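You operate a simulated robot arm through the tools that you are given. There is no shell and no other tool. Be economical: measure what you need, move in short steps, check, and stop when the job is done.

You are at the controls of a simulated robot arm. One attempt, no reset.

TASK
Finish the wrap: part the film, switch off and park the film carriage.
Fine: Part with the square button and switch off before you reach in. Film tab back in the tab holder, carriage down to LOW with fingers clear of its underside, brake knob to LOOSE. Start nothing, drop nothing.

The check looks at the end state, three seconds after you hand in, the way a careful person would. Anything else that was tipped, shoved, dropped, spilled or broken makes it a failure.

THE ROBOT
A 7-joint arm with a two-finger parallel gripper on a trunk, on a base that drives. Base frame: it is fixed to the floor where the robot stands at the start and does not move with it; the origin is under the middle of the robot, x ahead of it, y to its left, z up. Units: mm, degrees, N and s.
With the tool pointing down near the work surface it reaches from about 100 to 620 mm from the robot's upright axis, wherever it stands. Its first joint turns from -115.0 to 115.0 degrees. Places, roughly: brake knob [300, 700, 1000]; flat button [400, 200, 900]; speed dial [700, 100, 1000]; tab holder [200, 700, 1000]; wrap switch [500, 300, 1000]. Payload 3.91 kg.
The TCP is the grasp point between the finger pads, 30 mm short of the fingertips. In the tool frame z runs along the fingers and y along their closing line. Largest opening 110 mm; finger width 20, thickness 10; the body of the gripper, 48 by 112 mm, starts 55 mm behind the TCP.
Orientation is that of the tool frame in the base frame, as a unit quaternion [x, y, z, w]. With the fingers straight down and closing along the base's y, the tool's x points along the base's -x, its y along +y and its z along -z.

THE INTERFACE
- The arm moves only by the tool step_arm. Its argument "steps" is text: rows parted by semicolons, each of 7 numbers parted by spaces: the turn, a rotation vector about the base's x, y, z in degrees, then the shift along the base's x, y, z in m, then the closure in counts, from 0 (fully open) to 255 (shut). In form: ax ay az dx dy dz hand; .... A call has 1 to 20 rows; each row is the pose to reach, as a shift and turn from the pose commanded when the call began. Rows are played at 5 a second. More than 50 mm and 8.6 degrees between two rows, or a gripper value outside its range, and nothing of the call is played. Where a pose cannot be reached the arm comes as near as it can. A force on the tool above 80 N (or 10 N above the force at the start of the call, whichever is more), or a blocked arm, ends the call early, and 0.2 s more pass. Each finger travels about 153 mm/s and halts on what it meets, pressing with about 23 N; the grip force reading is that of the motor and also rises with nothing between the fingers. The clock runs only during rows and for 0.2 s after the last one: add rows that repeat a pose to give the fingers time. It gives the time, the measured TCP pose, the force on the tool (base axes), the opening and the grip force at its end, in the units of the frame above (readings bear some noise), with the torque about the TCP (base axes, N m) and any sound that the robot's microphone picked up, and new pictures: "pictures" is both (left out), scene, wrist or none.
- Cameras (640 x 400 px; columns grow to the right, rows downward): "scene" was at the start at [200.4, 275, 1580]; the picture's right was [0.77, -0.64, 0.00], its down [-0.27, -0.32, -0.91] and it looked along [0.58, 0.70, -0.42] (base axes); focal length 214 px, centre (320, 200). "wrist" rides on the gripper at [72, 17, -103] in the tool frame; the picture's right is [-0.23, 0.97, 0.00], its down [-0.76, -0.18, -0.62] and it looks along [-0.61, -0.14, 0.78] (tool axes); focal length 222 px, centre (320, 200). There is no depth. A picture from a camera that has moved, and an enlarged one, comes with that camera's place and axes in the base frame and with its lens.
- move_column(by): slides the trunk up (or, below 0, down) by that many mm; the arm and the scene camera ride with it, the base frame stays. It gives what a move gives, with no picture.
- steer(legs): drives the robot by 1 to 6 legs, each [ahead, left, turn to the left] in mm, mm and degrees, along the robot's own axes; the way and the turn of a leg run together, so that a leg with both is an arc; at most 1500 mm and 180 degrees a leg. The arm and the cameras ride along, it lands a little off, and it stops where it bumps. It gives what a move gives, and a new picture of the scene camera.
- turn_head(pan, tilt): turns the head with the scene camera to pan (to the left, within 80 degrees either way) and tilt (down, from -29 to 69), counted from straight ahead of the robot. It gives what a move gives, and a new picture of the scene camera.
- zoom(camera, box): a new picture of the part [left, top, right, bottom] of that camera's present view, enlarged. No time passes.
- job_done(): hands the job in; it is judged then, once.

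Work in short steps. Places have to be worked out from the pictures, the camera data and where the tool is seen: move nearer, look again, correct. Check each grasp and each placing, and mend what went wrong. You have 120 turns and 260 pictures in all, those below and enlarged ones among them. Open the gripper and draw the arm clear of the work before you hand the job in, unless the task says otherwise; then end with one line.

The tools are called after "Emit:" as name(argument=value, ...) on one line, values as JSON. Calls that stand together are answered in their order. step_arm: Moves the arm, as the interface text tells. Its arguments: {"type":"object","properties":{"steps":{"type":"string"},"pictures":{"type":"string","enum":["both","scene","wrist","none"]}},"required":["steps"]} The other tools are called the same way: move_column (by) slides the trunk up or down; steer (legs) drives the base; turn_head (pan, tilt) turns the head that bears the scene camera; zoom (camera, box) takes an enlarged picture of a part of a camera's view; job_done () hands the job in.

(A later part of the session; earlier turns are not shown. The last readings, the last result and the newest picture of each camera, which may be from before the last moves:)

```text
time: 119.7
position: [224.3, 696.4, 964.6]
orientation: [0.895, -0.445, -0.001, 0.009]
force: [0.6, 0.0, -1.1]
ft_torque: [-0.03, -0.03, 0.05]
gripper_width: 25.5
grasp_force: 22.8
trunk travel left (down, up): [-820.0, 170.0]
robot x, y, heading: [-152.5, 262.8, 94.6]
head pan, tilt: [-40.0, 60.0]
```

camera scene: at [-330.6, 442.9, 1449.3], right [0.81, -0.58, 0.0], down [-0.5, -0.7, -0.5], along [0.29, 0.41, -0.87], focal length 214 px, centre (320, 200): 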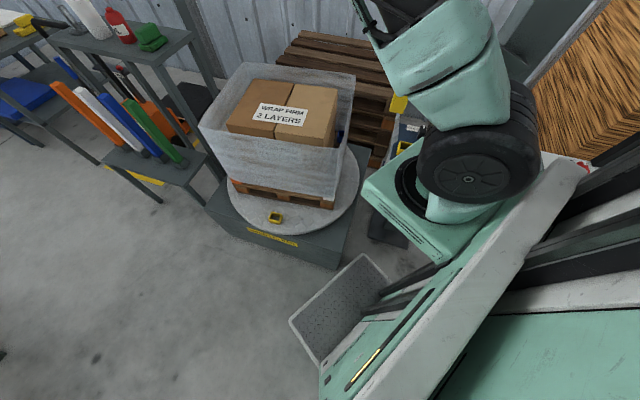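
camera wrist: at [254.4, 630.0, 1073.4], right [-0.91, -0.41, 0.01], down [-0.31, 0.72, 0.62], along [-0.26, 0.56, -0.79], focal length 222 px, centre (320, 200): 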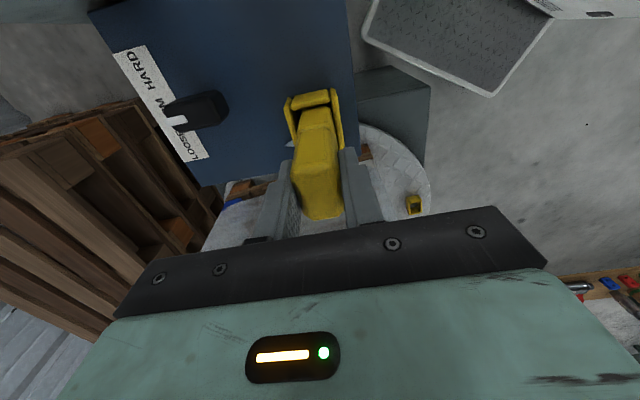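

Emit:
step_arm(steps="0 0 0 0 0 -0.003 255; 0 0 0 0 0 -0.006 255; 0 0 0 0 0 -0.006 255", pictures="wrist")

Emit:
zoom(camera="wrist", box=[220, 50, 420, 230])

```text
time: 120.5
position: [225.0, 697.2, 958.4]
orientation: [0.895, -0.445, -0.001, 0.009]
force: [0.1, 0.1, -1.0]
ft_torque: [0.03, 0.02, 0.0]
gripper_width: 25.3
grasp_force: 22.8
trunk travel left (down, up): [-820.0, 170.0]
robot x, y, heading: [-153.9, 270.1, 94.5]
head pan, tilt: [-40.0, 60.0]
camera wrist: at [254.9, 630.1, 1061.8], right [-0.91, -0.41, 0.01], down [-0.31, 0.72, 0.62], along [-0.26, 0.56, -0.79], focal length 222 px, centre (320, 200)
```

wrist: 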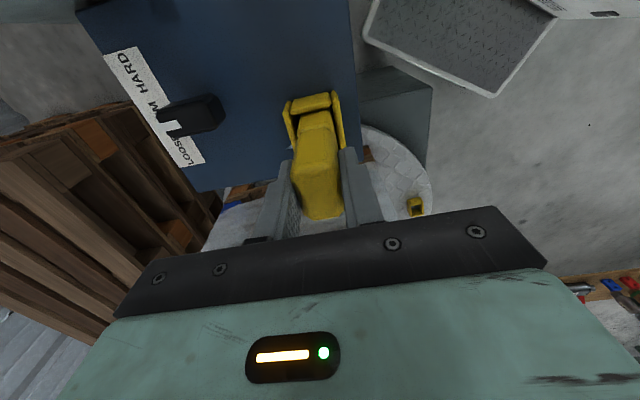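

```text
2.22 times, centred on (320, 140) of wrist
camera zoom: at [254.9, 630.1, 1061.8], right [-0.91, -0.41, 0.01], down [-0.31, 0.72, 0.62], along [-0.26, 0.56, -0.79], focal length 494 px, centre (320, 333)
```

zoom: 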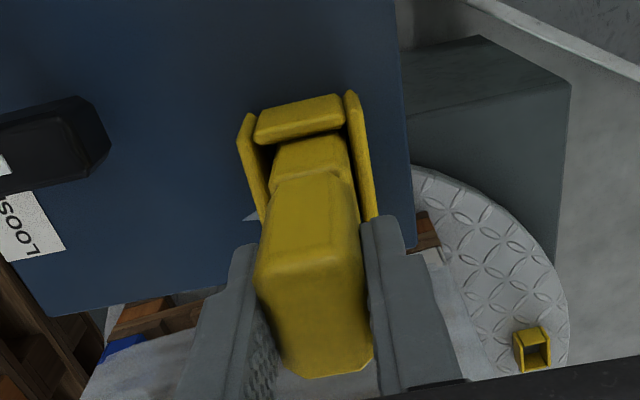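

Very close to the seated reference, still no contact. Continue 5 mm.

Emit:
step_arm(steps="0 0 0 0 0 -0.003 255; 0 0 0 0 0 -0.005 255; 0 0 0 0 0 -0.005 255", pictures="none")

```text
time: 121.3
position: [223.5, 697.6, 953.3]
orientation: [0.895, -0.445, -0.001, 0.008]
force: [0.1, -0.6, 0.7]
ft_torque: [-0.05, 0.0, -0.02]
gripper_width: 25.6
grasp_force: 22.7
trunk travel left (down, up): [-820.0, 170.0]
robot x, y, heading: [-153.5, 265.7, 94.5]
head pan, tilt: [-40.0, 60.0]
```

Emit:
step_arm(steps="0 0 0 0 0 -0.002 255; 0 0 0 0 0 -0.004 255; 0 0 0 0 0 -0.004 255", pictures="wrist")

Emit:
zoom(camera="wrist", box=[220, 50, 420, 230])

```text
time: 122.1
position: [224.8, 697.3, 949.8]
orientation: [0.895, -0.446, -0.001, 0.007]
force: [-0.5, 1.2, -0.7]
ft_torque: [0.0, 0.0, 0.02]
gripper_width: 25.1
grasp_force: 22.9
trunk travel left (down, up): [-820.0, 170.0]
robot x, y, heading: [-155.3, 263.0, 94.6]
head pan, tilt: [-40.0, 60.0]
camera wrist: at [255.3, 629.6, 1053.5], right [-0.91, -0.41, 0.01], down [-0.31, 0.72, 0.62], along [-0.26, 0.56, -0.79], focal length 222 px, centre (320, 200)
```

wrist: 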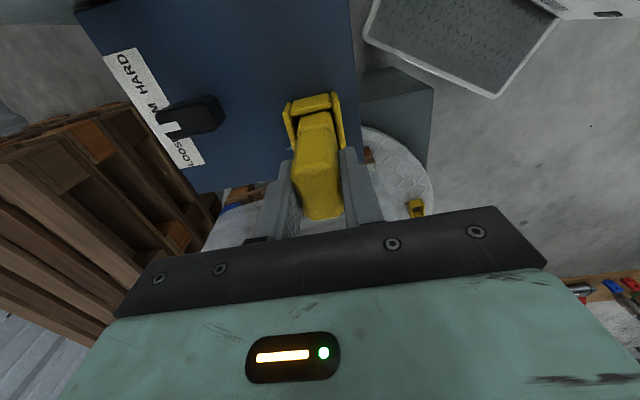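

```text
2.22 times, centred on (320, 140) of wrist
camera zoom: at [255.3, 629.6, 1053.5], right [-0.91, -0.41, 0.01], down [-0.31, 0.72, 0.62], along [-0.26, 0.56, -0.79], focal length 494 px, centre (320, 333)
```

zoom: 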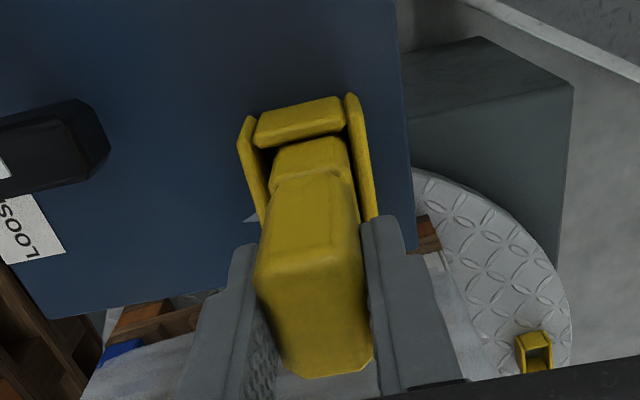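

The holder image no longer changes while I descend: the tab is seated and the carriage is creeping down with it. Release gently and lift.

Emit:
step_arm(steps="0 0 0 0 0 0 220; 0 0 0 0 0 0 190; 0 0 0 0 0 0 150; 0 0 0 0 0 0 150; 0 0 0 0 0 0.03 150; 0 0 0 0 0 0.07 150; 0 0 0 0 0 0.07 150", pictures="wrist")

Emit:
zoom(camera="wrist", box=[180, 20, 420, 230])

```text
time: 123.7
position: [226.6, 696.1, 1020.9]
orientation: [0.895, -0.445, -0.001, 0.009]
force: [0.7, 0.9, 0.2]
ft_torque: [0.02, 0.02, 0.01]
gripper_width: 45.2
grasp_force: 0.1
trunk travel left (down, up): [-820.0, 170.0]
robot x, y, heading: [-156.5, 264.7, 94.7]
head pan, tilt: [-40.0, 60.0]
camera wrist: at [256.7, 630.1, 1124.0], right [-0.91, -0.41, 0.01], down [-0.31, 0.72, 0.62], along [-0.26, 0.56, -0.79], focal length 222 px, centre (320, 200)
```

wrist: 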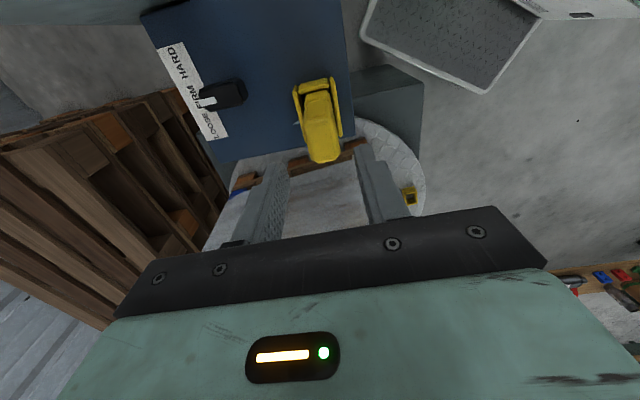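

```text
1.90 times, centred on (300, 125) of wrist
camera zoom: at [256.7, 630.1, 1124.0], right [-0.91, -0.41, 0.01], down [-0.31, 0.72, 0.62], along [-0.26, 0.56, -0.79], focal length 423 px, centre (358, 343)
```

zoom: 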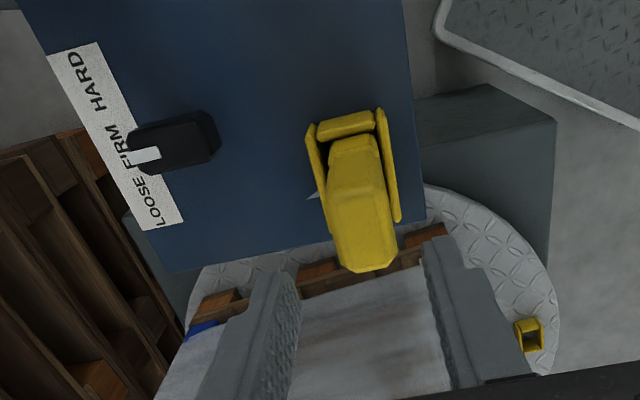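

The tab stands properly in the holder. Brake knob reads FIRM; LOOSE lies counter-clockwise toward the load. Rotate the tool -90° (to close across the knob bar) and view it from TCP ≈ (285,700).

Emit:
step_arm(steps="0 0 -8 0 0 0.01 150; 0 0 -16 0 0 0.02 150; 0 0 -24 0 0 0.02 150; 0 0 -32 0.01 0 0.02 150; 0 0 -40 0.02 0.003 0.02 150; 0 0 -48 0.03 0.005 0.02 150; 0 0 -56 0.04 0.007 0.02 150; 0 0 -64 0.05 0.01 0.02 150; 0 0 -72 0.06 0.012 0.02 150; 0 0 -80 0.06 0.012 0.02 150; 0 0 -88 0.06 0.012 0.02 150; 0 0 -88 0.06 0.012 0.02 150", pictures="wrist")

Emit:
zoom(camera="wrist", box=[200, 0, 440, 200])

```text
time: 126.3
position: [281.9, 710.6, 1040.4]
orientation: [-0.336, 0.942, 0.007, -0.004]
force: [-0.4, 0.0, 1.4]
ft_torque: [-0.04, 0.03, 0.03]
gripper_width: 45.3
grasp_force: 0.1
trunk travel left (down, up): [-820.0, 170.0]
robot x, y, heading: [-149.2, 263.8, 94.8]
head pan, tilt: [-40.0, 60.0]
camera wrist: at [216.2, 676.9, 1143.8], right [-0.44, 0.9, 0.01], down [0.71, 0.34, 0.62], along [0.55, 0.28, -0.79], focal length 222 px, centre (320, 200)
```

wrist: 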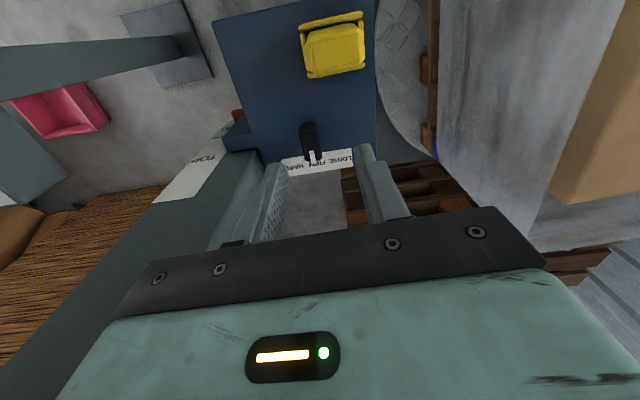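

```text
2.00 times, centred on (320, 100) of wrist
camera zoom: at [216.2, 676.9, 1143.8], right [-0.44, 0.9, 0.01], down [0.71, 0.34, 0.62], along [0.55, 0.28, -0.79], focal length 444 px, centre (320, 400)
```

zoom: 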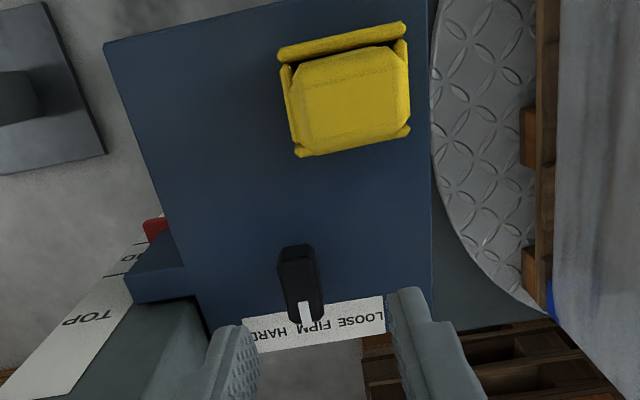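

Knob bar centre ≈ (318,717), top z ≈ 888, pointer heading 34° (FIRM). Move over it, align yaw -5°, descend to tips just above.

Emit:
step_arm(steps="0 0 -3 0.02 0.004 0 140; 0 0 -5 0.036 0.007 0 140; 0 0 -5 0.036 0.007 -0.04 140; 0 0 -5 0.036 0.007 -0.08 140; 0 0 -5 0.036 0.007 -0.105 140; 0 0 -5 0.036 0.007 -0.105 140", pictures="wrist")

Emit:
zoom(camera="wrist", box=[220, 50, 420, 230])

```text
time: 127.7
position: [317.1, 711.4, 934.8]
orientation: [-0.291, 0.957, 0.005, -0.004]
force: [-0.5, -0.4, -0.5]
ft_torque: [0.02, -0.01, 0.02]
gripper_width: 49.6
grasp_force: 0.1
trunk travel left (down, up): [-820.0, 170.0]
robot x, y, heading: [-152.2, 262.8, 94.5]
head pan, tilt: [-40.0, 60.0]
camera wrist: at [248.6, 684.8, 1038.7], right [-0.35, 0.94, 0.01], down [0.74, 0.27, 0.62], along [0.57, 0.23, -0.79], focal length 222 px, centre (320, 200)
```

wrist: 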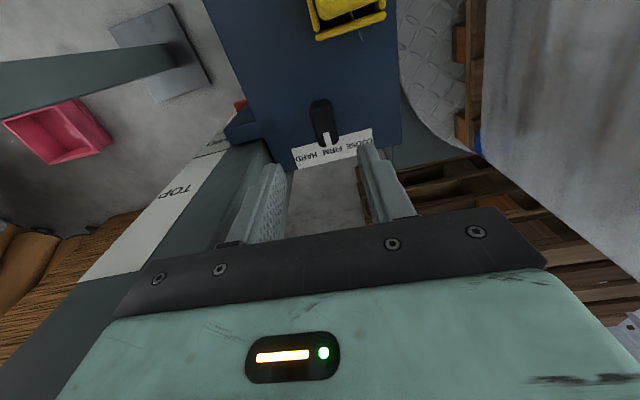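

```text
2.22 times, centred on (320, 140) of wrist
camera zoom: at [248.6, 684.8, 1038.7], right [-0.35, 0.94, 0.01], down [0.74, 0.27, 0.62], along [0.57, 0.23, -0.79], focal length 494 px, centre (320, 333)
```

zoom: 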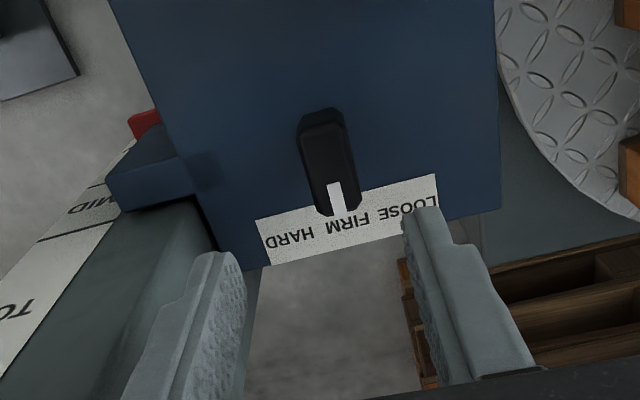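

The knob now appears lower than before (z ≈ 810?) — the carriage may be sinking. Take another look after a short pause.

Emit:
step_arm(steps="0 0 0 0 0 0 140; 0 0 0 0 0 0 140; 0 0 0 0 0 0 140; 0 0 0 0 0 0 140; 0 0 0 0 0 0 140; 0 0 0 0 0 0 140", pictures="wrist")

Emit:
zoom(camera="wrist", box=[40, 50, 400, 290])

```text
time: 129.1
position: [316.6, 716.4, 934.6]
orientation: [-0.293, 0.956, 0.007, -0.005]
force: [-0.3, -0.7, -1.2]
ft_torque: [0.0, 0.03, -0.01]
gripper_width: 49.7
grasp_force: 0.1
trunk travel left (down, up): [-820.0, 170.0]
robot x, y, heading: [-153.8, 262.9, 94.6]
head pan, tilt: [-40.0, 60.0]
camera wrist: at [248.2, 688.2, 1038.6], right [-0.36, 0.93, 0.01], down [0.74, 0.27, 0.62], along [0.57, 0.23, -0.79], focal length 222 px, centre (320, 200)
```

wrist: 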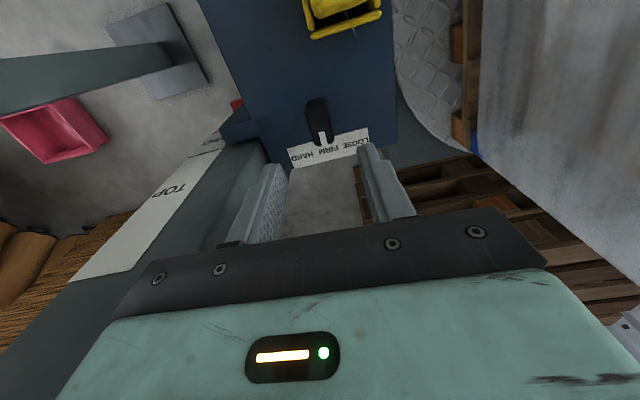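

```text
1.67 times, centred on (220, 170) of wrist
camera zoom: at [248.2, 688.2, 1038.6], right [-0.36, 0.93, 0.01], down [0.74, 0.27, 0.62], along [0.57, 0.23, -0.79], focal length 370 px, centre (487, 250)
```

zoom: 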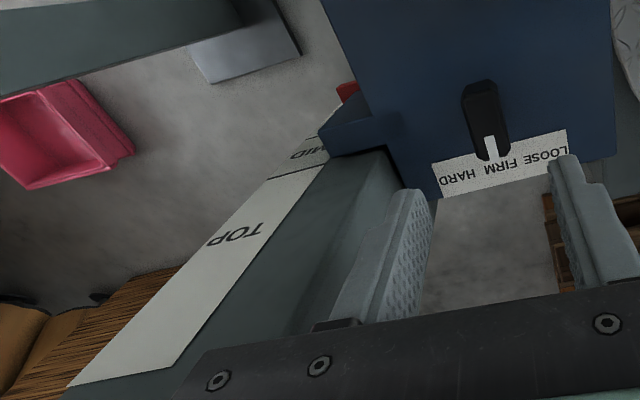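

Let me check with the scene camera for the actual carriage height.

Emit:
turn_head(pan=-30, tilt=45)

Emit:
zoom(camera="scene", box=[300, 60, 480, 240])

```text
time: 129.8
position: [315.7, 716.9, 935.7]
orientation: [-0.292, 0.956, 0.006, -0.005]
force: [0.5, 0.1, -1.4]
ft_torque: [-0.02, 0.02, 0.0]
gripper_width: 49.5
grasp_force: 0.1
trunk travel left (down, up): [-820.0, 170.0]
robot x, y, heading: [-154.2, 264.9, 94.5]
head pan, tilt: [-30.0, 45.0]
camera scene: at [-334.1, 462.0, 1468.7], right [0.9, -0.43, 0.0], down [-0.3, -0.64, -0.71], along [0.3, 0.64, -0.71], focal length 214 px, centre (320, 200)
```

scene: 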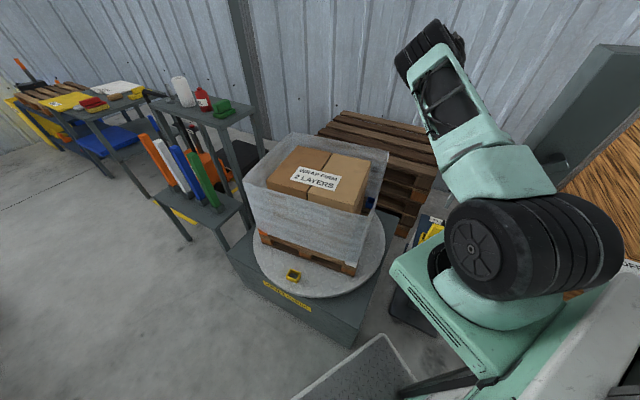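

```text
2.22 times, centred on (390, 150) of scene
camera zoom: at [-334.1, 462.0, 1468.7], right [0.9, -0.43, 0.0], down [-0.3, -0.64, -0.71], along [0.3, 0.64, -0.71], focal length 477 px, centre (164, 311)
```

zoom: 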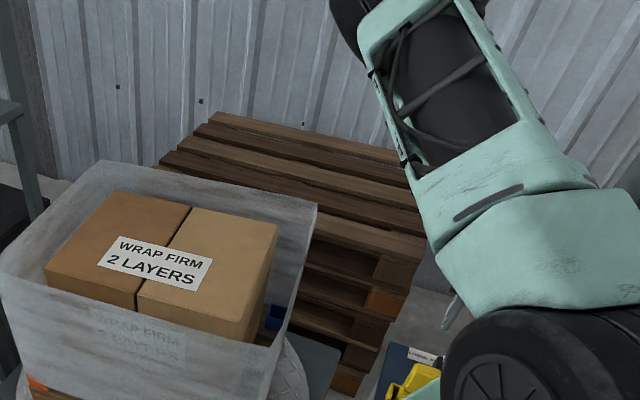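

The scene view confirms the carriage has slid down (tab top now ≈ z 850–870), apparently to about LOW already. The knob top is then at z ≈ 810; descend 65 mm and re-check.

Emit:
step_arm(steps="0 0 0 0.001 0.002 -0.03 140; 0 0 0 0.001 0.002 -0.065 140; 0 0 0 0.001 0.002 -0.065 140", pictures="wrist")

Emit:
zoom(camera="wrist", box=[120, 20, 420, 220])

```text
time: 130.6
position: [319.8, 718.0, 868.1]
orientation: [-0.293, 0.956, 0.007, -0.004]
force: [-0.1, 0.1, 0.6]
ft_torque: [-0.01, 0.02, 0.01]
gripper_width: 49.4
grasp_force: 0.0
trunk travel left (down, up): [-820.0, 170.0]
robot x, y, heading: [-152.6, 263.7, 94.5]
head pan, tilt: [-30.0, 45.0]
camera wrist: at [250.8, 689.3, 971.5], right [-0.36, 0.93, 0.01], down [0.74, 0.27, 0.62], along [0.57, 0.23, -0.79], focal length 222 px, centre (320, 200)
```

wrist: 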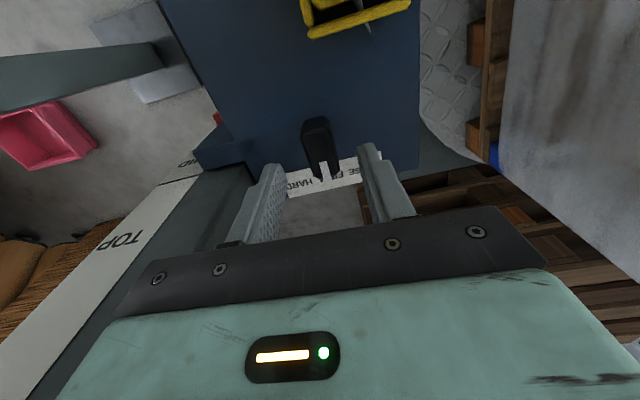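

```text
2.00 times, centred on (270, 120) of wrist
camera zoom: at [250.8, 689.3, 971.5], right [-0.36, 0.93, 0.01], down [0.74, 0.27, 0.62], along [0.57, 0.23, -0.79], focal length 444 px, centre (420, 360)
```

zoom: 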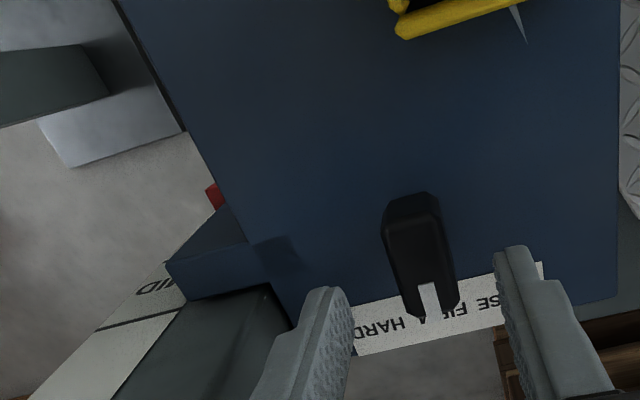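

I want to be sure the tab is still in its holder — zoom the scene view there and the top of the wrist view.

Emit:
zoom(camera="scene", box=[395, 200, 465, 260])

Emit:
zoom(camera="wrist", box=[280, 0, 430, 60])

```text
6.67 times, centred on (430, 230) of scene
camera zoom: at [-334.2, 462.0, 1468.8], right [0.9, -0.43, 0.0], down [-0.3, -0.64, -0.71], along [0.3, 0.64, -0.71], focal length 1430 px, centre (-413, 0)
```

zoom: 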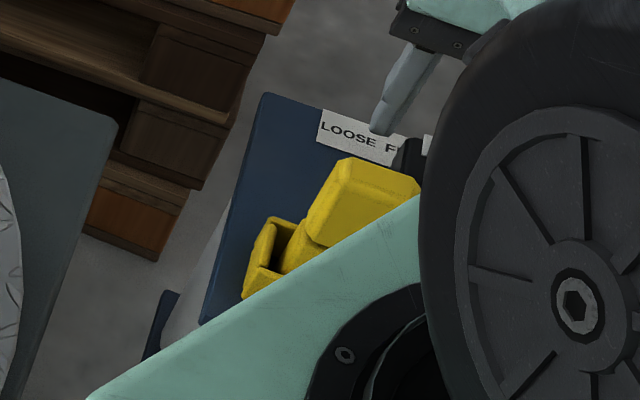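

```text
4.27 times, centred on (355, 30) of wrist
camera zoom: at [250.8, 689.3, 971.5], right [-0.36, 0.93, 0.01], down [0.74, 0.27, 0.62], along [0.57, 0.23, -0.79], focal length 948 px, centre (171, 925)
```

zoom: 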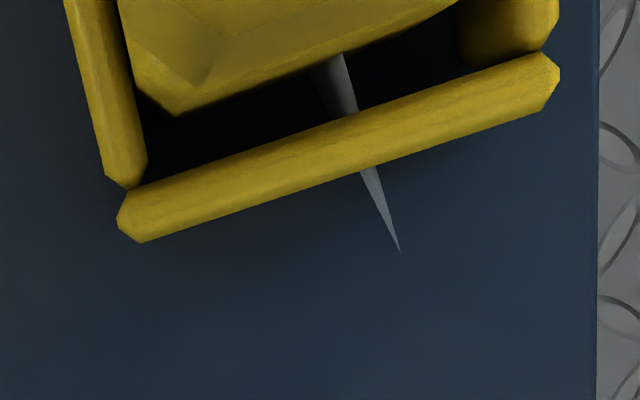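

Tab is safely in the holder. Knob top ≈ z 803, centred under the fingers. Descend 50 mm and close on the bar.

Emit:
step_arm(steps="0 0 0 -0.001 0 -0.025 140; 0 0 0 -0.001 0 -0.05 140; 0 0 0 -0.001 0 -0.05 140; 0 0 0 -0.001 0 -0.05 180; 0 0 0 -0.001 0 -0.05 205; 0 0 0 -0.001 0 -0.05 225; 0 0 0 -0.001 0 -0.05 235; 0 0 0 -0.001 0 -0.05 235", pictures="wrist")

Emit:
zoom(camera="wrist", box=[120, 20, 420, 220])

```text
time: 132.4
position: [318.2, 717.9, 819.6]
orientation: [-0.293, 0.956, 0.007, -0.004]
force: [-2.9, 6.4, -2.1]
ft_torque: [-0.87, -0.9, 0.02]
gripper_width: 21.9
grasp_force: 45.1
trunk travel left (down, up): [-820.0, 170.0]
robot x, y, heading: [-148.5, 264.1, 94.2]
head pan, tilt: [-30.0, 45.0]
camera wrist: at [250.5, 690.2, 922.8], right [-0.36, 0.93, 0.01], down [0.74, 0.27, 0.62], along [0.57, 0.23, -0.79], focal length 222 px, centre (320, 200)
```

wrist: 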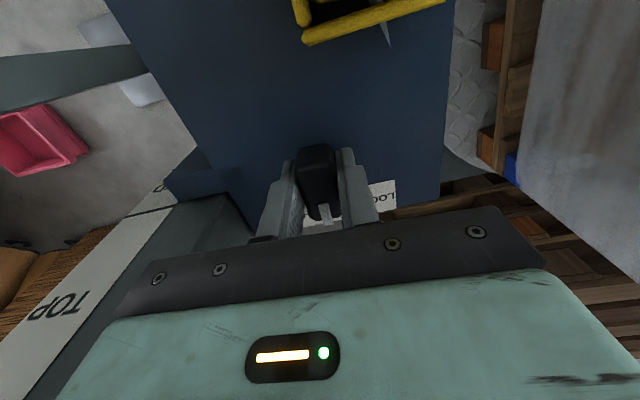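

```text
2.00 times, centred on (270, 120) of wrist
camera zoom: at [250.5, 690.2, 922.8], right [-0.36, 0.93, 0.01], down [0.74, 0.27, 0.62], along [0.57, 0.23, -0.79], focal length 444 px, centre (420, 360)
```

zoom: 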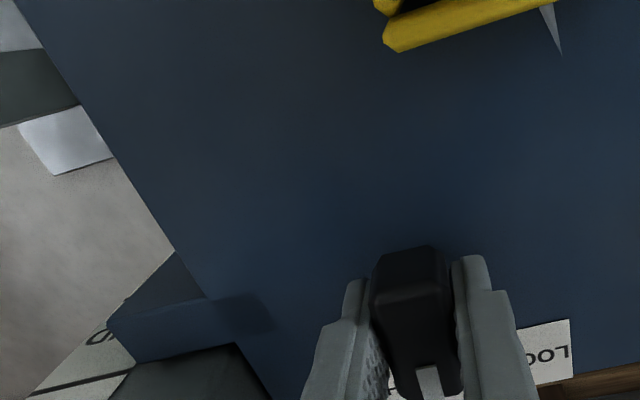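

Gripped (21.9 mm). Turn counter-clockwise 40° toward LOOSE.

Emit:
step_arm(steps="0 0 8 0 0 0 235; 0 0 16 0 0 0 235; 0 0 24 0 0 0 235; 0 0 32 0 0 0 235; 0 0 40 0 0 0 235; 0 0 40 0 0 0 235", pictures="wrist")

Emit:
zoom(camera="wrist", box=[200, 100, 440, 260])

```text
time: 133.8
position: [319.4, 717.2, 820.7]
orientation: [-0.603, 0.797, 0.004, -0.007]
force: [3.5, -1.8, -1.1]
ft_torque: [0.02, -1.29, 0.03]
gripper_width: 21.9
grasp_force: 44.3
trunk travel left (down, up): [-820.0, 170.0]
robot x, y, heading: [-152.3, 264.5, 94.6]
head pan, tilt: [-30.0, 45.0]
camera wrist: at [285.2, 652.3, 923.3], right [-0.88, 0.48, 0.01], down [0.39, 0.69, 0.62], along [0.29, 0.54, -0.79], focal length 222 px, centre (320, 200)
```

wrist: 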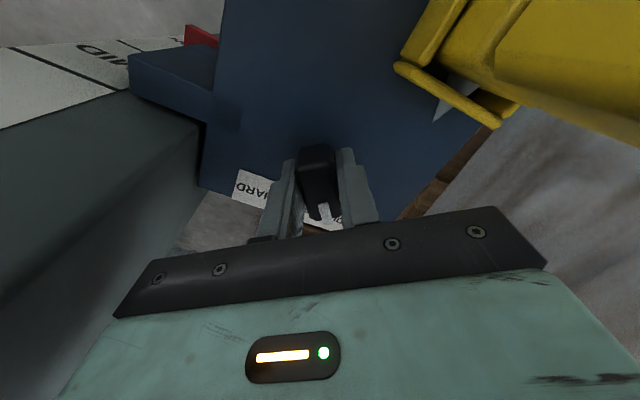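

```text
2.50 times, centred on (320, 180) of wrist
camera zoom: at [285.2, 652.3, 923.3], right [-0.88, 0.48, 0.01], down [0.39, 0.69, 0.62], along [0.29, 0.54, -0.79], focal length 555 px, centre (320, 250)
```

zoom: 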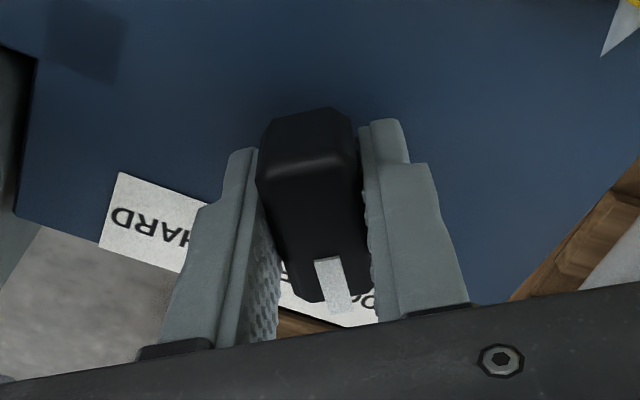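

No end-stop torque yet. Open to see the pointer vs. the LOOSE label? First turn 6° more and watch torque.

Emit:
step_arm(steps="0 0 5 0 0 0 235; 0 0 5 0 0 0 235", pictures="none")

```text
time: 134.4
position: [320.0, 717.3, 820.7]
orientation: [-0.636, 0.771, 0.005, -0.006]
force: [10.7, -4.6, -3.2]
ft_torque: [0.06, -1.34, 0.01]
gripper_width: 21.9
grasp_force: 44.7
trunk travel left (down, up): [-820.0, 170.0]
robot x, y, heading: [-150.8, 261.2, 94.5]
head pan, tilt: [-30.0, 45.0]
```

At 45°. Release, lift off 60 mm and read the pointer.

Emit:
step_arm(steps="0 0 0 0 0 0 200; 0 0 0 0 0 0 150; 0 0 0 0 0 0 140; 0 0 0 0 0 0.03 140; 0 0 0 0 0 0.07 140; 0 0 0 0 0 0.07 140", pictures="wrist")

Emit:
zoom(camera="wrist", box=[180, 40, 440, 220])

```text
time: 135.8
position: [320.2, 714.3, 890.5]
orientation: [-0.637, 0.771, 0.004, -0.007]
force: [0.6, -0.5, -0.2]
ft_torque: [-0.01, 0.0, 0.0]
gripper_width: 49.7
grasp_force: 0.1
trunk travel left (down, up): [-820.0, 170.0]
robot x, y, heading: [-151.1, 267.6, 94.7]
head pan, tilt: [-30.0, 45.0]
camera wrist: at [291.3, 646.6, 995.2], right [-0.91, 0.41, 0.01], down [0.33, 0.72, 0.62], along [0.24, 0.57, -0.79], focal length 222 px, centre (320, 200)
```

wrist: 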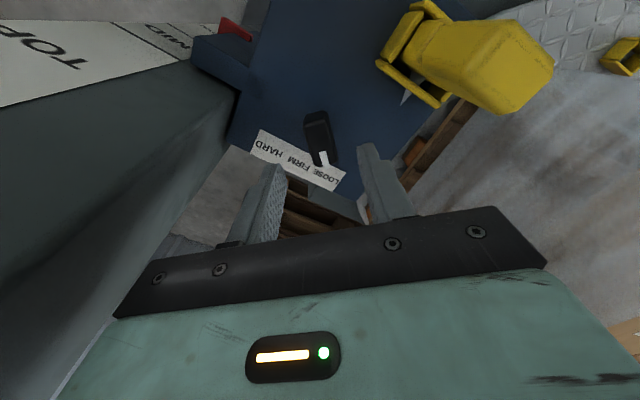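

```text
2.22 times, centred on (310, 130) of wrist
camera zoom: at [291.3, 646.6, 995.2], right [-0.91, 0.41, 0.01], down [0.33, 0.72, 0.62], along [0.24, 0.57, -0.79], focal length 494 px, centre (342, 356)
```

zoom: 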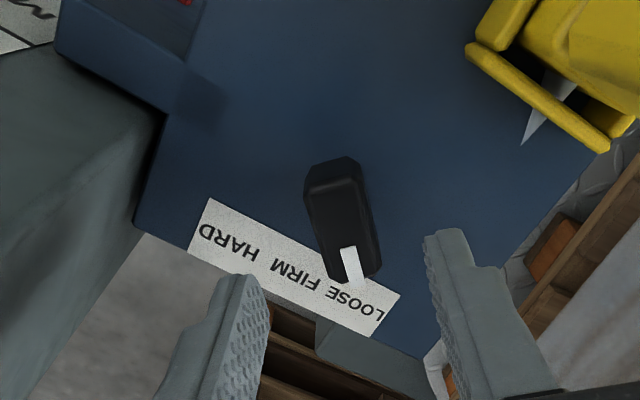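

The pointer sits on LOOSE. Now withdraw: up to z≈1000, then away toward the robot side, and inspect the height scale.

Emit:
step_arm(steps="0 0 0 0 0 0.04 140; 0 0 0 0 0 0.08 140; 0 0 0 -0.01 0.01 0.11 140; 0 0 0 -0.05 0.015 0.12 140; 0 0 0 -0.09 0.02 0.12 140; 0 0 0 -0.13 0.025 0.12 140; 0 0 0 -0.17 0.03 0.12 140; 0 0 0 -0.21 0.04 0.13 140; 0 0 0 -0.23 0.06 0.15 140; 0 0 0 -0.23 0.06 0.15 140")

```text
time: 136.6
position: [304.6, 736.4, 979.0]
orientation: [-0.64, 0.768, 0.015, -0.011]
force: [-9.2, 19.2, -12.8]
ft_torque: [-1.35, -1.38, -1.11]
gripper_width: 49.4
grasp_force: 0.0
trunk travel left (down, up): [-820.0, 170.0]
robot x, y, heading: [-152.6, 268.8, 94.5]
head pan, tilt: [-30.0, 45.0]
stopped in row 3: the force on the tool passed its limit (the readings are from after the stop); the commanded pose is now the measured one
camera scene: at [-335.8, 464.6, 1468.6], right [0.9, -0.43, 0.0], down [-0.3, -0.64, -0.71], along [0.3, 0.64, -0.71], focal length 214 px, centre (320, 200)
camera wrist: at [278.8, 667.5, 1082.5], right [-0.92, 0.4, 0.04], down [0.33, 0.71, 0.62], along [0.22, 0.58, -0.78], focal length 222 px, centre (320, 200)
```

scene: 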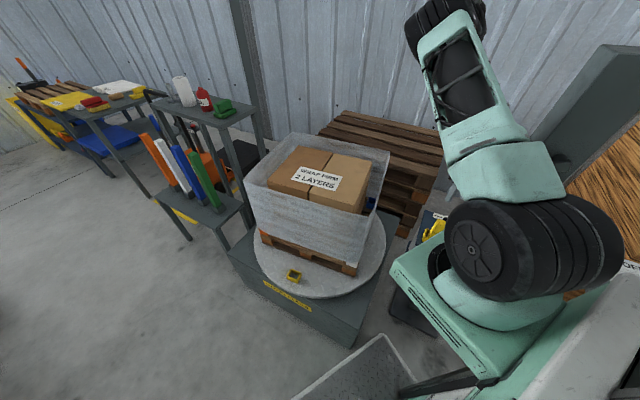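
wrist: 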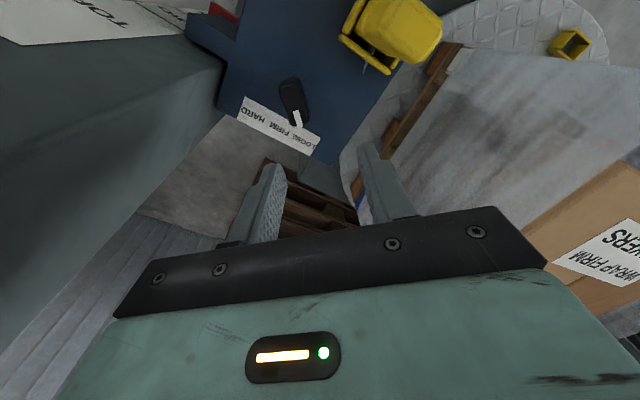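

The wrist brushed the mast/handle side (push toward +v and down). Move away from the mast, slightly down, then out.

Emit:
step_arm(steps="0 0 0 -0.01 0.015 -0.01 140; 0 0 0 -0.025 0.035 -0.01 140; 0 0 0 -0.045 0.055 -0.01 140; 0 0 0 -0.045 0.055 -0.01 140")

```text
time: 137.6
position: [263.6, 787.5, 969.1]
orientation: [-0.639, 0.769, 0.014, -0.009]
force: [-0.6, 0.6, -0.3]
ft_torque: [0.01, 0.02, -0.02]
gripper_width: 49.4
grasp_force: 0.1
trunk travel left (down, up): [-820.0, 170.0]
robot x, y, heading: [-152.6, 263.9, 94.9]
head pan, tilt: [-30.0, 45.0]
camera scene: at [-335.1, 462.4, 1468.8], right [0.9, -0.43, 0.0], down [-0.3, -0.64, -0.71], along [0.3, 0.64, -0.71], focal length 214 px, centre (320, 200)
camera wrist: at [237.3, 718.5, 1073.8], right [-0.92, 0.4, 0.03], down [0.33, 0.71, 0.62], along [0.23, 0.58, -0.78], focal length 222 px, centre (320, 200)
```

scene: 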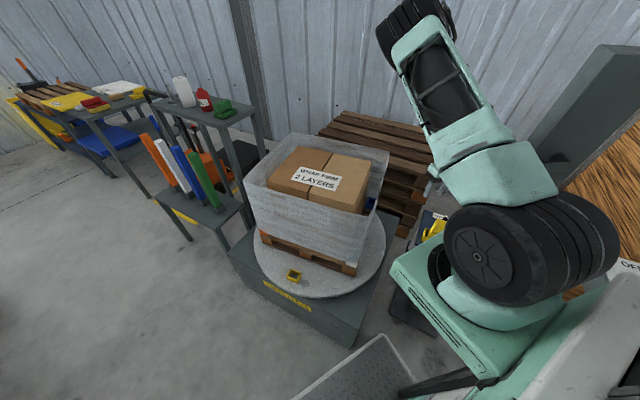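
wrist: 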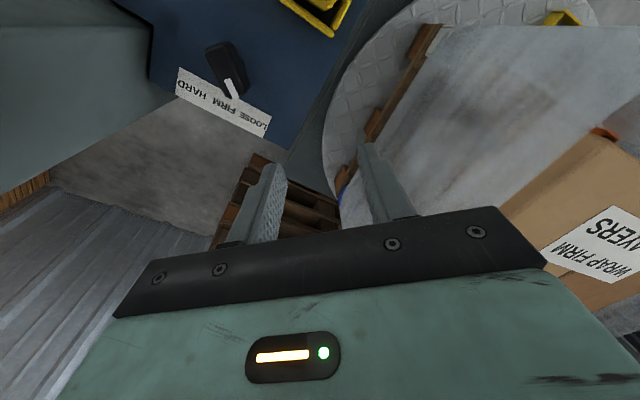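

The knob looks nearer than expected; zoom to measure the carriage height again.

Emit:
zoom(camera="wrist", box=[140, 0, 380, 160])

Emit:
zoom(camera="scene", box=[395, 190, 465, 250])

```text
2.50 times, centred on (260, 80) of wrist
camera zoom: at [237.3, 718.5, 1073.8], right [-0.92, 0.4, 0.03], down [0.33, 0.71, 0.62], along [0.23, 0.58, -0.78], focal length 555 px, centre (470, 500)
```

zoom: 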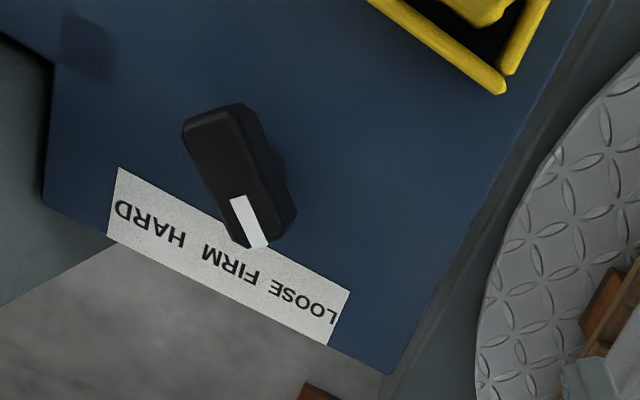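

```text
6.67 times, centred on (430, 220) of scene
camera zoom: at [-335.1, 462.4, 1468.8], right [0.9, -0.43, 0.0], down [-0.3, -0.64, -0.71], along [0.3, 0.64, -0.71], focal length 1430 px, centre (-413, 67)
```

zoom: 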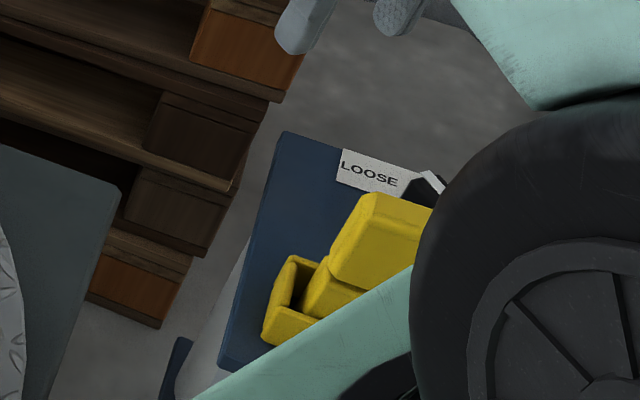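

I'll retract fully first: up, then back over the load's near side, to view the scale with the head camera.

Emit:
step_arm(steps="0 0 0 -0.01 0.005 0.04 140; 0 0 0 -0.02 0.01 0.08 140; 0 0 0 -0.04 0.015 0.12 140; 0 0 0 -0.08 0.015 0.14 140; 0 0 0 -0.12 0.015 0.15 140; 0 0 0 -0.16 0.015 0.15 140; 0 0 0 -0.2 0.015 0.15 140; 0 0 0 -0.2 0.015 0.15 140")

```text
time: 139.4
position: [58.2, 801.3, 1125.1]
orientation: [-0.639, 0.769, 0.014, -0.009]
force: [0.9, -0.1, -0.6]
ft_torque: [0.0, 0.01, -0.02]
gripper_width: 49.2
grasp_force: 0.1
trunk travel left (down, up): [-820.0, 170.0]
robot x, y, heading: [-150.6, 267.1, 94.7]
head pan, tilt: [-30.0, 45.0]
camera scene: at [-335.2, 462.4, 1468.8], right [0.9, -0.43, 0.0], down [-0.3, -0.64, -0.71], along [0.3, 0.64, -0.71], focal length 214 px, centre (320, 200)
camera wrist: at [33.3, 731.9, 1227.7], right [-0.92, 0.4, 0.03], down [0.33, 0.71, 0.62], along [0.23, 0.58, -0.78], focal length 222 px, centre (320, 200)
```

scene: 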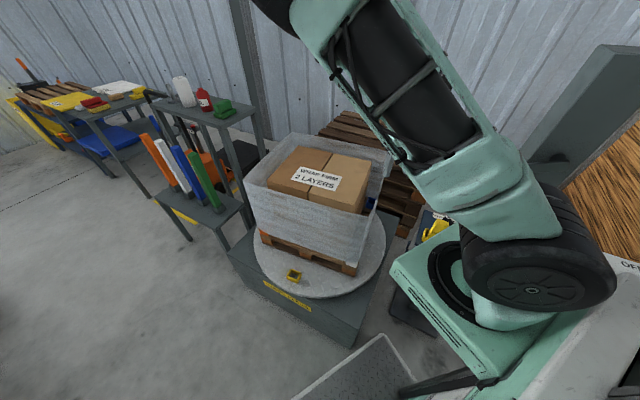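
wrist: 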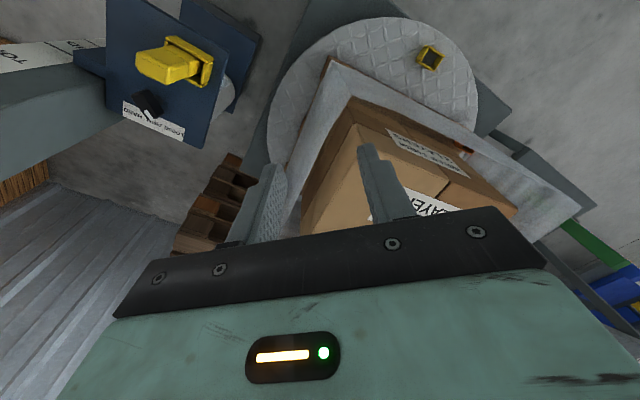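

Emit:
zoom(camera="wrist", box=[0, 0, 240, 150])

```text
2.67 times, centred on (120, 75) of wrist
camera zoom: at [33.3, 731.9, 1227.7], right [-0.92, 0.4, 0.03], down [0.33, 0.71, 0.62], along [0.23, 0.58, -0.78], focal length 592 px, centre (853, 533)
```

zoom: 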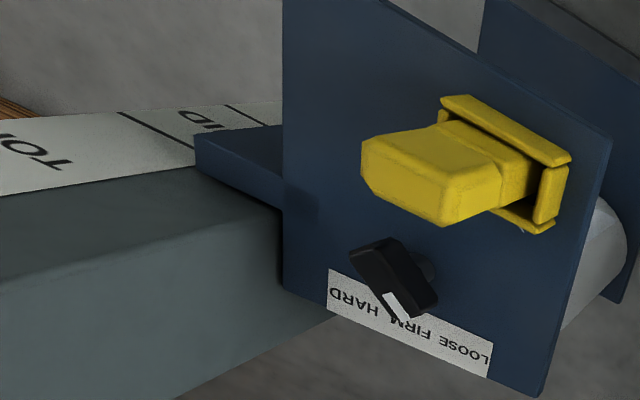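

The bracket top is near the TOP/MID line, suggesting the pointer is at LOW; I'll verify with the wrist camera from the scale side, at TCP ≈ (215,520,1060).

Emit:
step_arm(steps="0 0 0 0.024 -0.04 0 140; 0 0 0 0.048 -0.08 0 140; 0 0 0 0.072 -0.12 -0.01 140; 0 0 0 0.096 -0.16 -0.02 140; 0 0 0 0.12 -0.2 -0.03 140; 0 0 0 0.14 -0.24 -0.05 140; 0 0 0 0.157 -0.28 -0.065 140; 0 0 0 0.157 -0.28 -0.065 140", pictures="wrist")

```text
time: 141.2
position: [222.0, 527.3, 1054.0]
orientation: [-0.639, 0.769, 0.015, -0.011]
force: [0.0, -0.4, -0.6]
ft_torque: [-0.04, 0.04, 0.01]
gripper_width: 49.7
grasp_force: 0.1
out of reach, approached as far as the arm can: row 3, 4, 5, 6
trunk travel left (down, up): [-820.0, 170.0]
robot x, y, heading: [-157.4, 265.0, 94.6]
head pan, tilt: [-30.0, 45.0]
camera wrist: at [195.1, 457.9, 1157.8], right [-0.92, 0.4, 0.03], down [0.33, 0.71, 0.62], along [0.22, 0.58, -0.78], focal length 222 px, centre (320, 200)
```

wrist: 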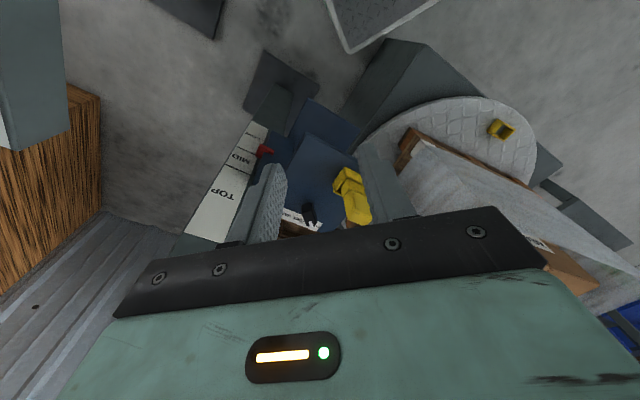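

Emit:
zoom(camera="wrist", box=[190, 90, 390, 240])

```text
2.67 times, centred on (290, 165) of wrist
camera zoom: at [195.1, 457.9, 1157.8], right [-0.92, 0.4, 0.03], down [0.33, 0.71, 0.62], along [0.22, 0.58, -0.78], focal length 592 px, centre (400, 293)
```

zoom: 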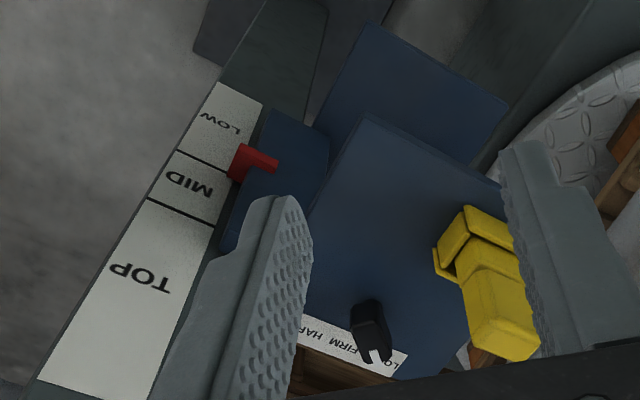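

The pointer is only at the MID/LOW line, so the carriage needs ~45 mm more. With closed fingers I'll press the top plate at its near corner (255,615), clear of tab, knob and handle — first move there above it.

Emit:
step_arm(steps="0 0 0 0 0 -0.03 200; 0 0 0 0 0 -0.07 255; 0 0 0 0.015 0.04 -0.09 255; 0 0 0 0.033 0.08 -0.095 255; 0 0 0 0.034 0.088 -0.095 255; 0 0 0 0.034 0.088 -0.095 255")

```text
time: 142.8
position: [237.1, 566.4, 967.2]
orientation: [-0.608, 0.794, 0.007, -0.031]
force: [0.1, 0.0, 0.5]
ft_torque: [-0.07, 0.0, -0.01]
gripper_width: 0.0
grasp_force: 22.2
trunk travel left (down, up): [-820.0, 170.0]
robot x, y, heading: [-152.5, 257.8, 94.3]
head pan, tilt: [-30.0, 45.0]
stopped in row 6: the arm was blocked; the commanded pose is now the measured one
camera scene: at [-335.1, 451.0, 1468.7], right [0.9, -0.43, 0.0], down [-0.31, -0.63, -0.71], along [0.31, 0.64, -0.7], focal length 214 px, centre (320, 200)
camera wrist: at [206.6, 503.1, 1072.6], right [-0.88, 0.47, 0.04], down [0.4, 0.71, 0.58], along [0.25, 0.53, -0.81], focal length 222 px, centre (320, 200)
```

scene: 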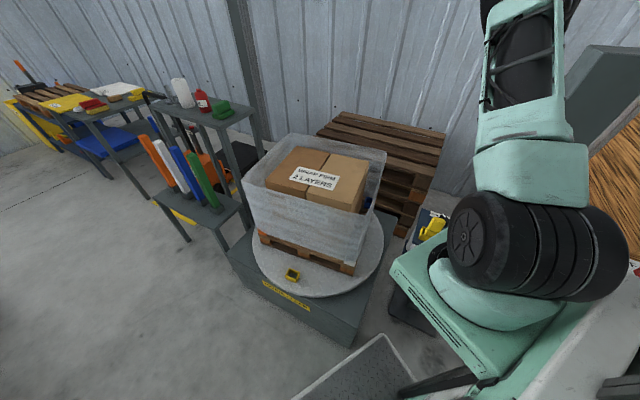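
wrist: 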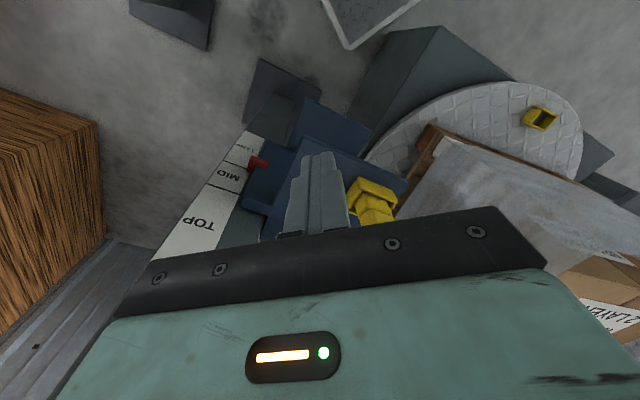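

The forearm was blocked by the mast/handle up there. Back off; I'll use the load-side end of the plate instead, where I had clearance before. First retreat and rise.

Emit:
step_arm(steps="0 0 0 -0.03 -0.01 0 255; 0 0 0 -0.06 -0.005 0.01 255; 0 0 0 -0.085 0.02 0.03 255; 0 0 0 -0.09 0.06 0.05 255; 0 0 0 -0.09 0.1 0.07 255; 0 0 0 -0.09 0.14 0.075 255; 0 0 0 -0.09 0.14 0.075 255")

```text
time: 144.4
position: [150.9, 721.5, 1036.0]
orientation: [-0.614, 0.789, 0.007, -0.027]
force: [0.6, 0.5, 0.3]
ft_torque: [0.03, -0.01, -0.02]
gripper_width: 0.0
grasp_force: 23.0
out of reach, approached as far as the arm can: row 2, 3, 4
trunk travel left (down, up): [-820.0, 170.0]
robot x, y, heading: [-151.6, 261.0, 94.2]
head pan, tilt: [-30.0, 45.0]
camera scene: at [-331.9, 459.1, 1468.8], right [0.9, -0.43, 0.0], down [-0.31, -0.64, -0.71], along [0.31, 0.64, -0.71], focal length 214 px, centre (320, 200)
camera wrist: at [122.8, 656.8, 1141.8], right [-0.89, 0.46, 0.04], down [0.39, 0.71, 0.59], along [0.24, 0.54, -0.81], focal length 222 px, centre (320, 200)
```

scene: 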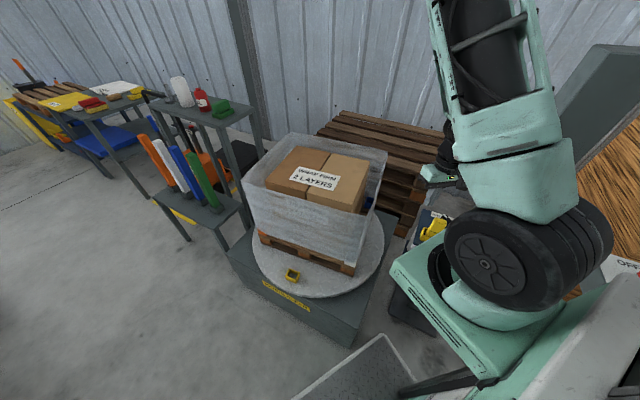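
wrist: 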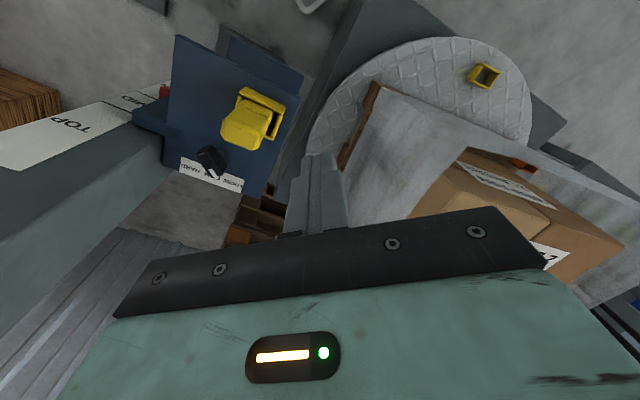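

Now rotate +48° and move to above the plate's load-side end (288,774).

Emit:
step_arm(steps="0 0 8 0.01 0.02 0.005 255; 0 0 16 0.025 0.035 0.005 255; 0 0 24 0.045 0.045 0.005 255; 0 0 32 0.07 0.053 0.005 255; 0 0 40 0.1 0.053 0.005 255; 0 0 48 0.13 0.053 0.005 255; 0 0 48 0.137 0.053 0.005 255; 0 0 48 0.137 0.053 0.005 255", pictures="wrist")

Emit:
zoom(camera="wrist", box=[180, 0, 440, 220])

```text
time: 146.2
position: [287.9, 771.2, 1046.0]
orientation: [0.882, -0.47, 0.005, 0.028]
force: [-0.4, -0.6, 0.6]
ft_torque: [0.0, -0.02, 0.0]
gripper_width: 0.0
grasp_force: 23.3
trunk travel left (down, up): [-820.0, 170.0]
robot x, y, heading: [-149.9, 261.8, 94.3]
head pan, tilt: [-30.0, 45.0]
camera wrist: at [317.0, 707.5, 1152.0], right [-0.93, -0.35, 0.04], down [-0.27, 0.76, 0.59], along [-0.24, 0.54, -0.81], focal length 222 px, centre (320, 200)
```

wrist: 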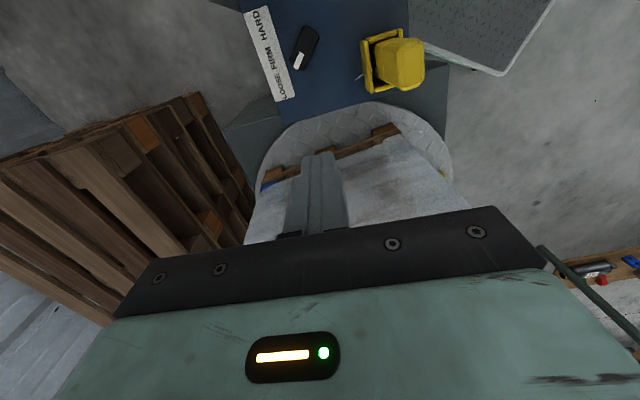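

```text
1.82 times, centred on (310, 110) of wrist
camera zoom: at [317.0, 707.5, 1152.0], right [-0.93, -0.35, 0.04], down [-0.27, 0.76, 0.59], along [-0.24, 0.54, -0.81], focal length 404 px, centre (338, 364)
```

zoom: 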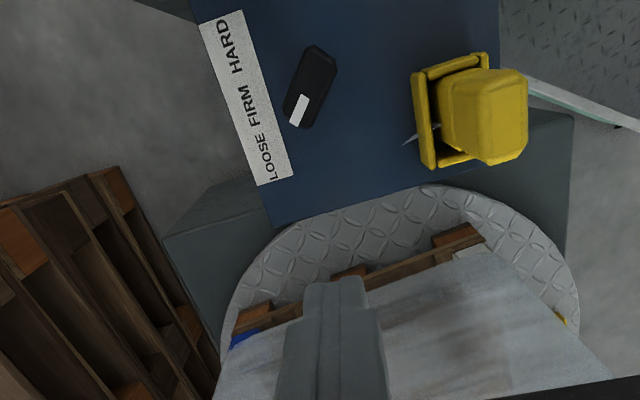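

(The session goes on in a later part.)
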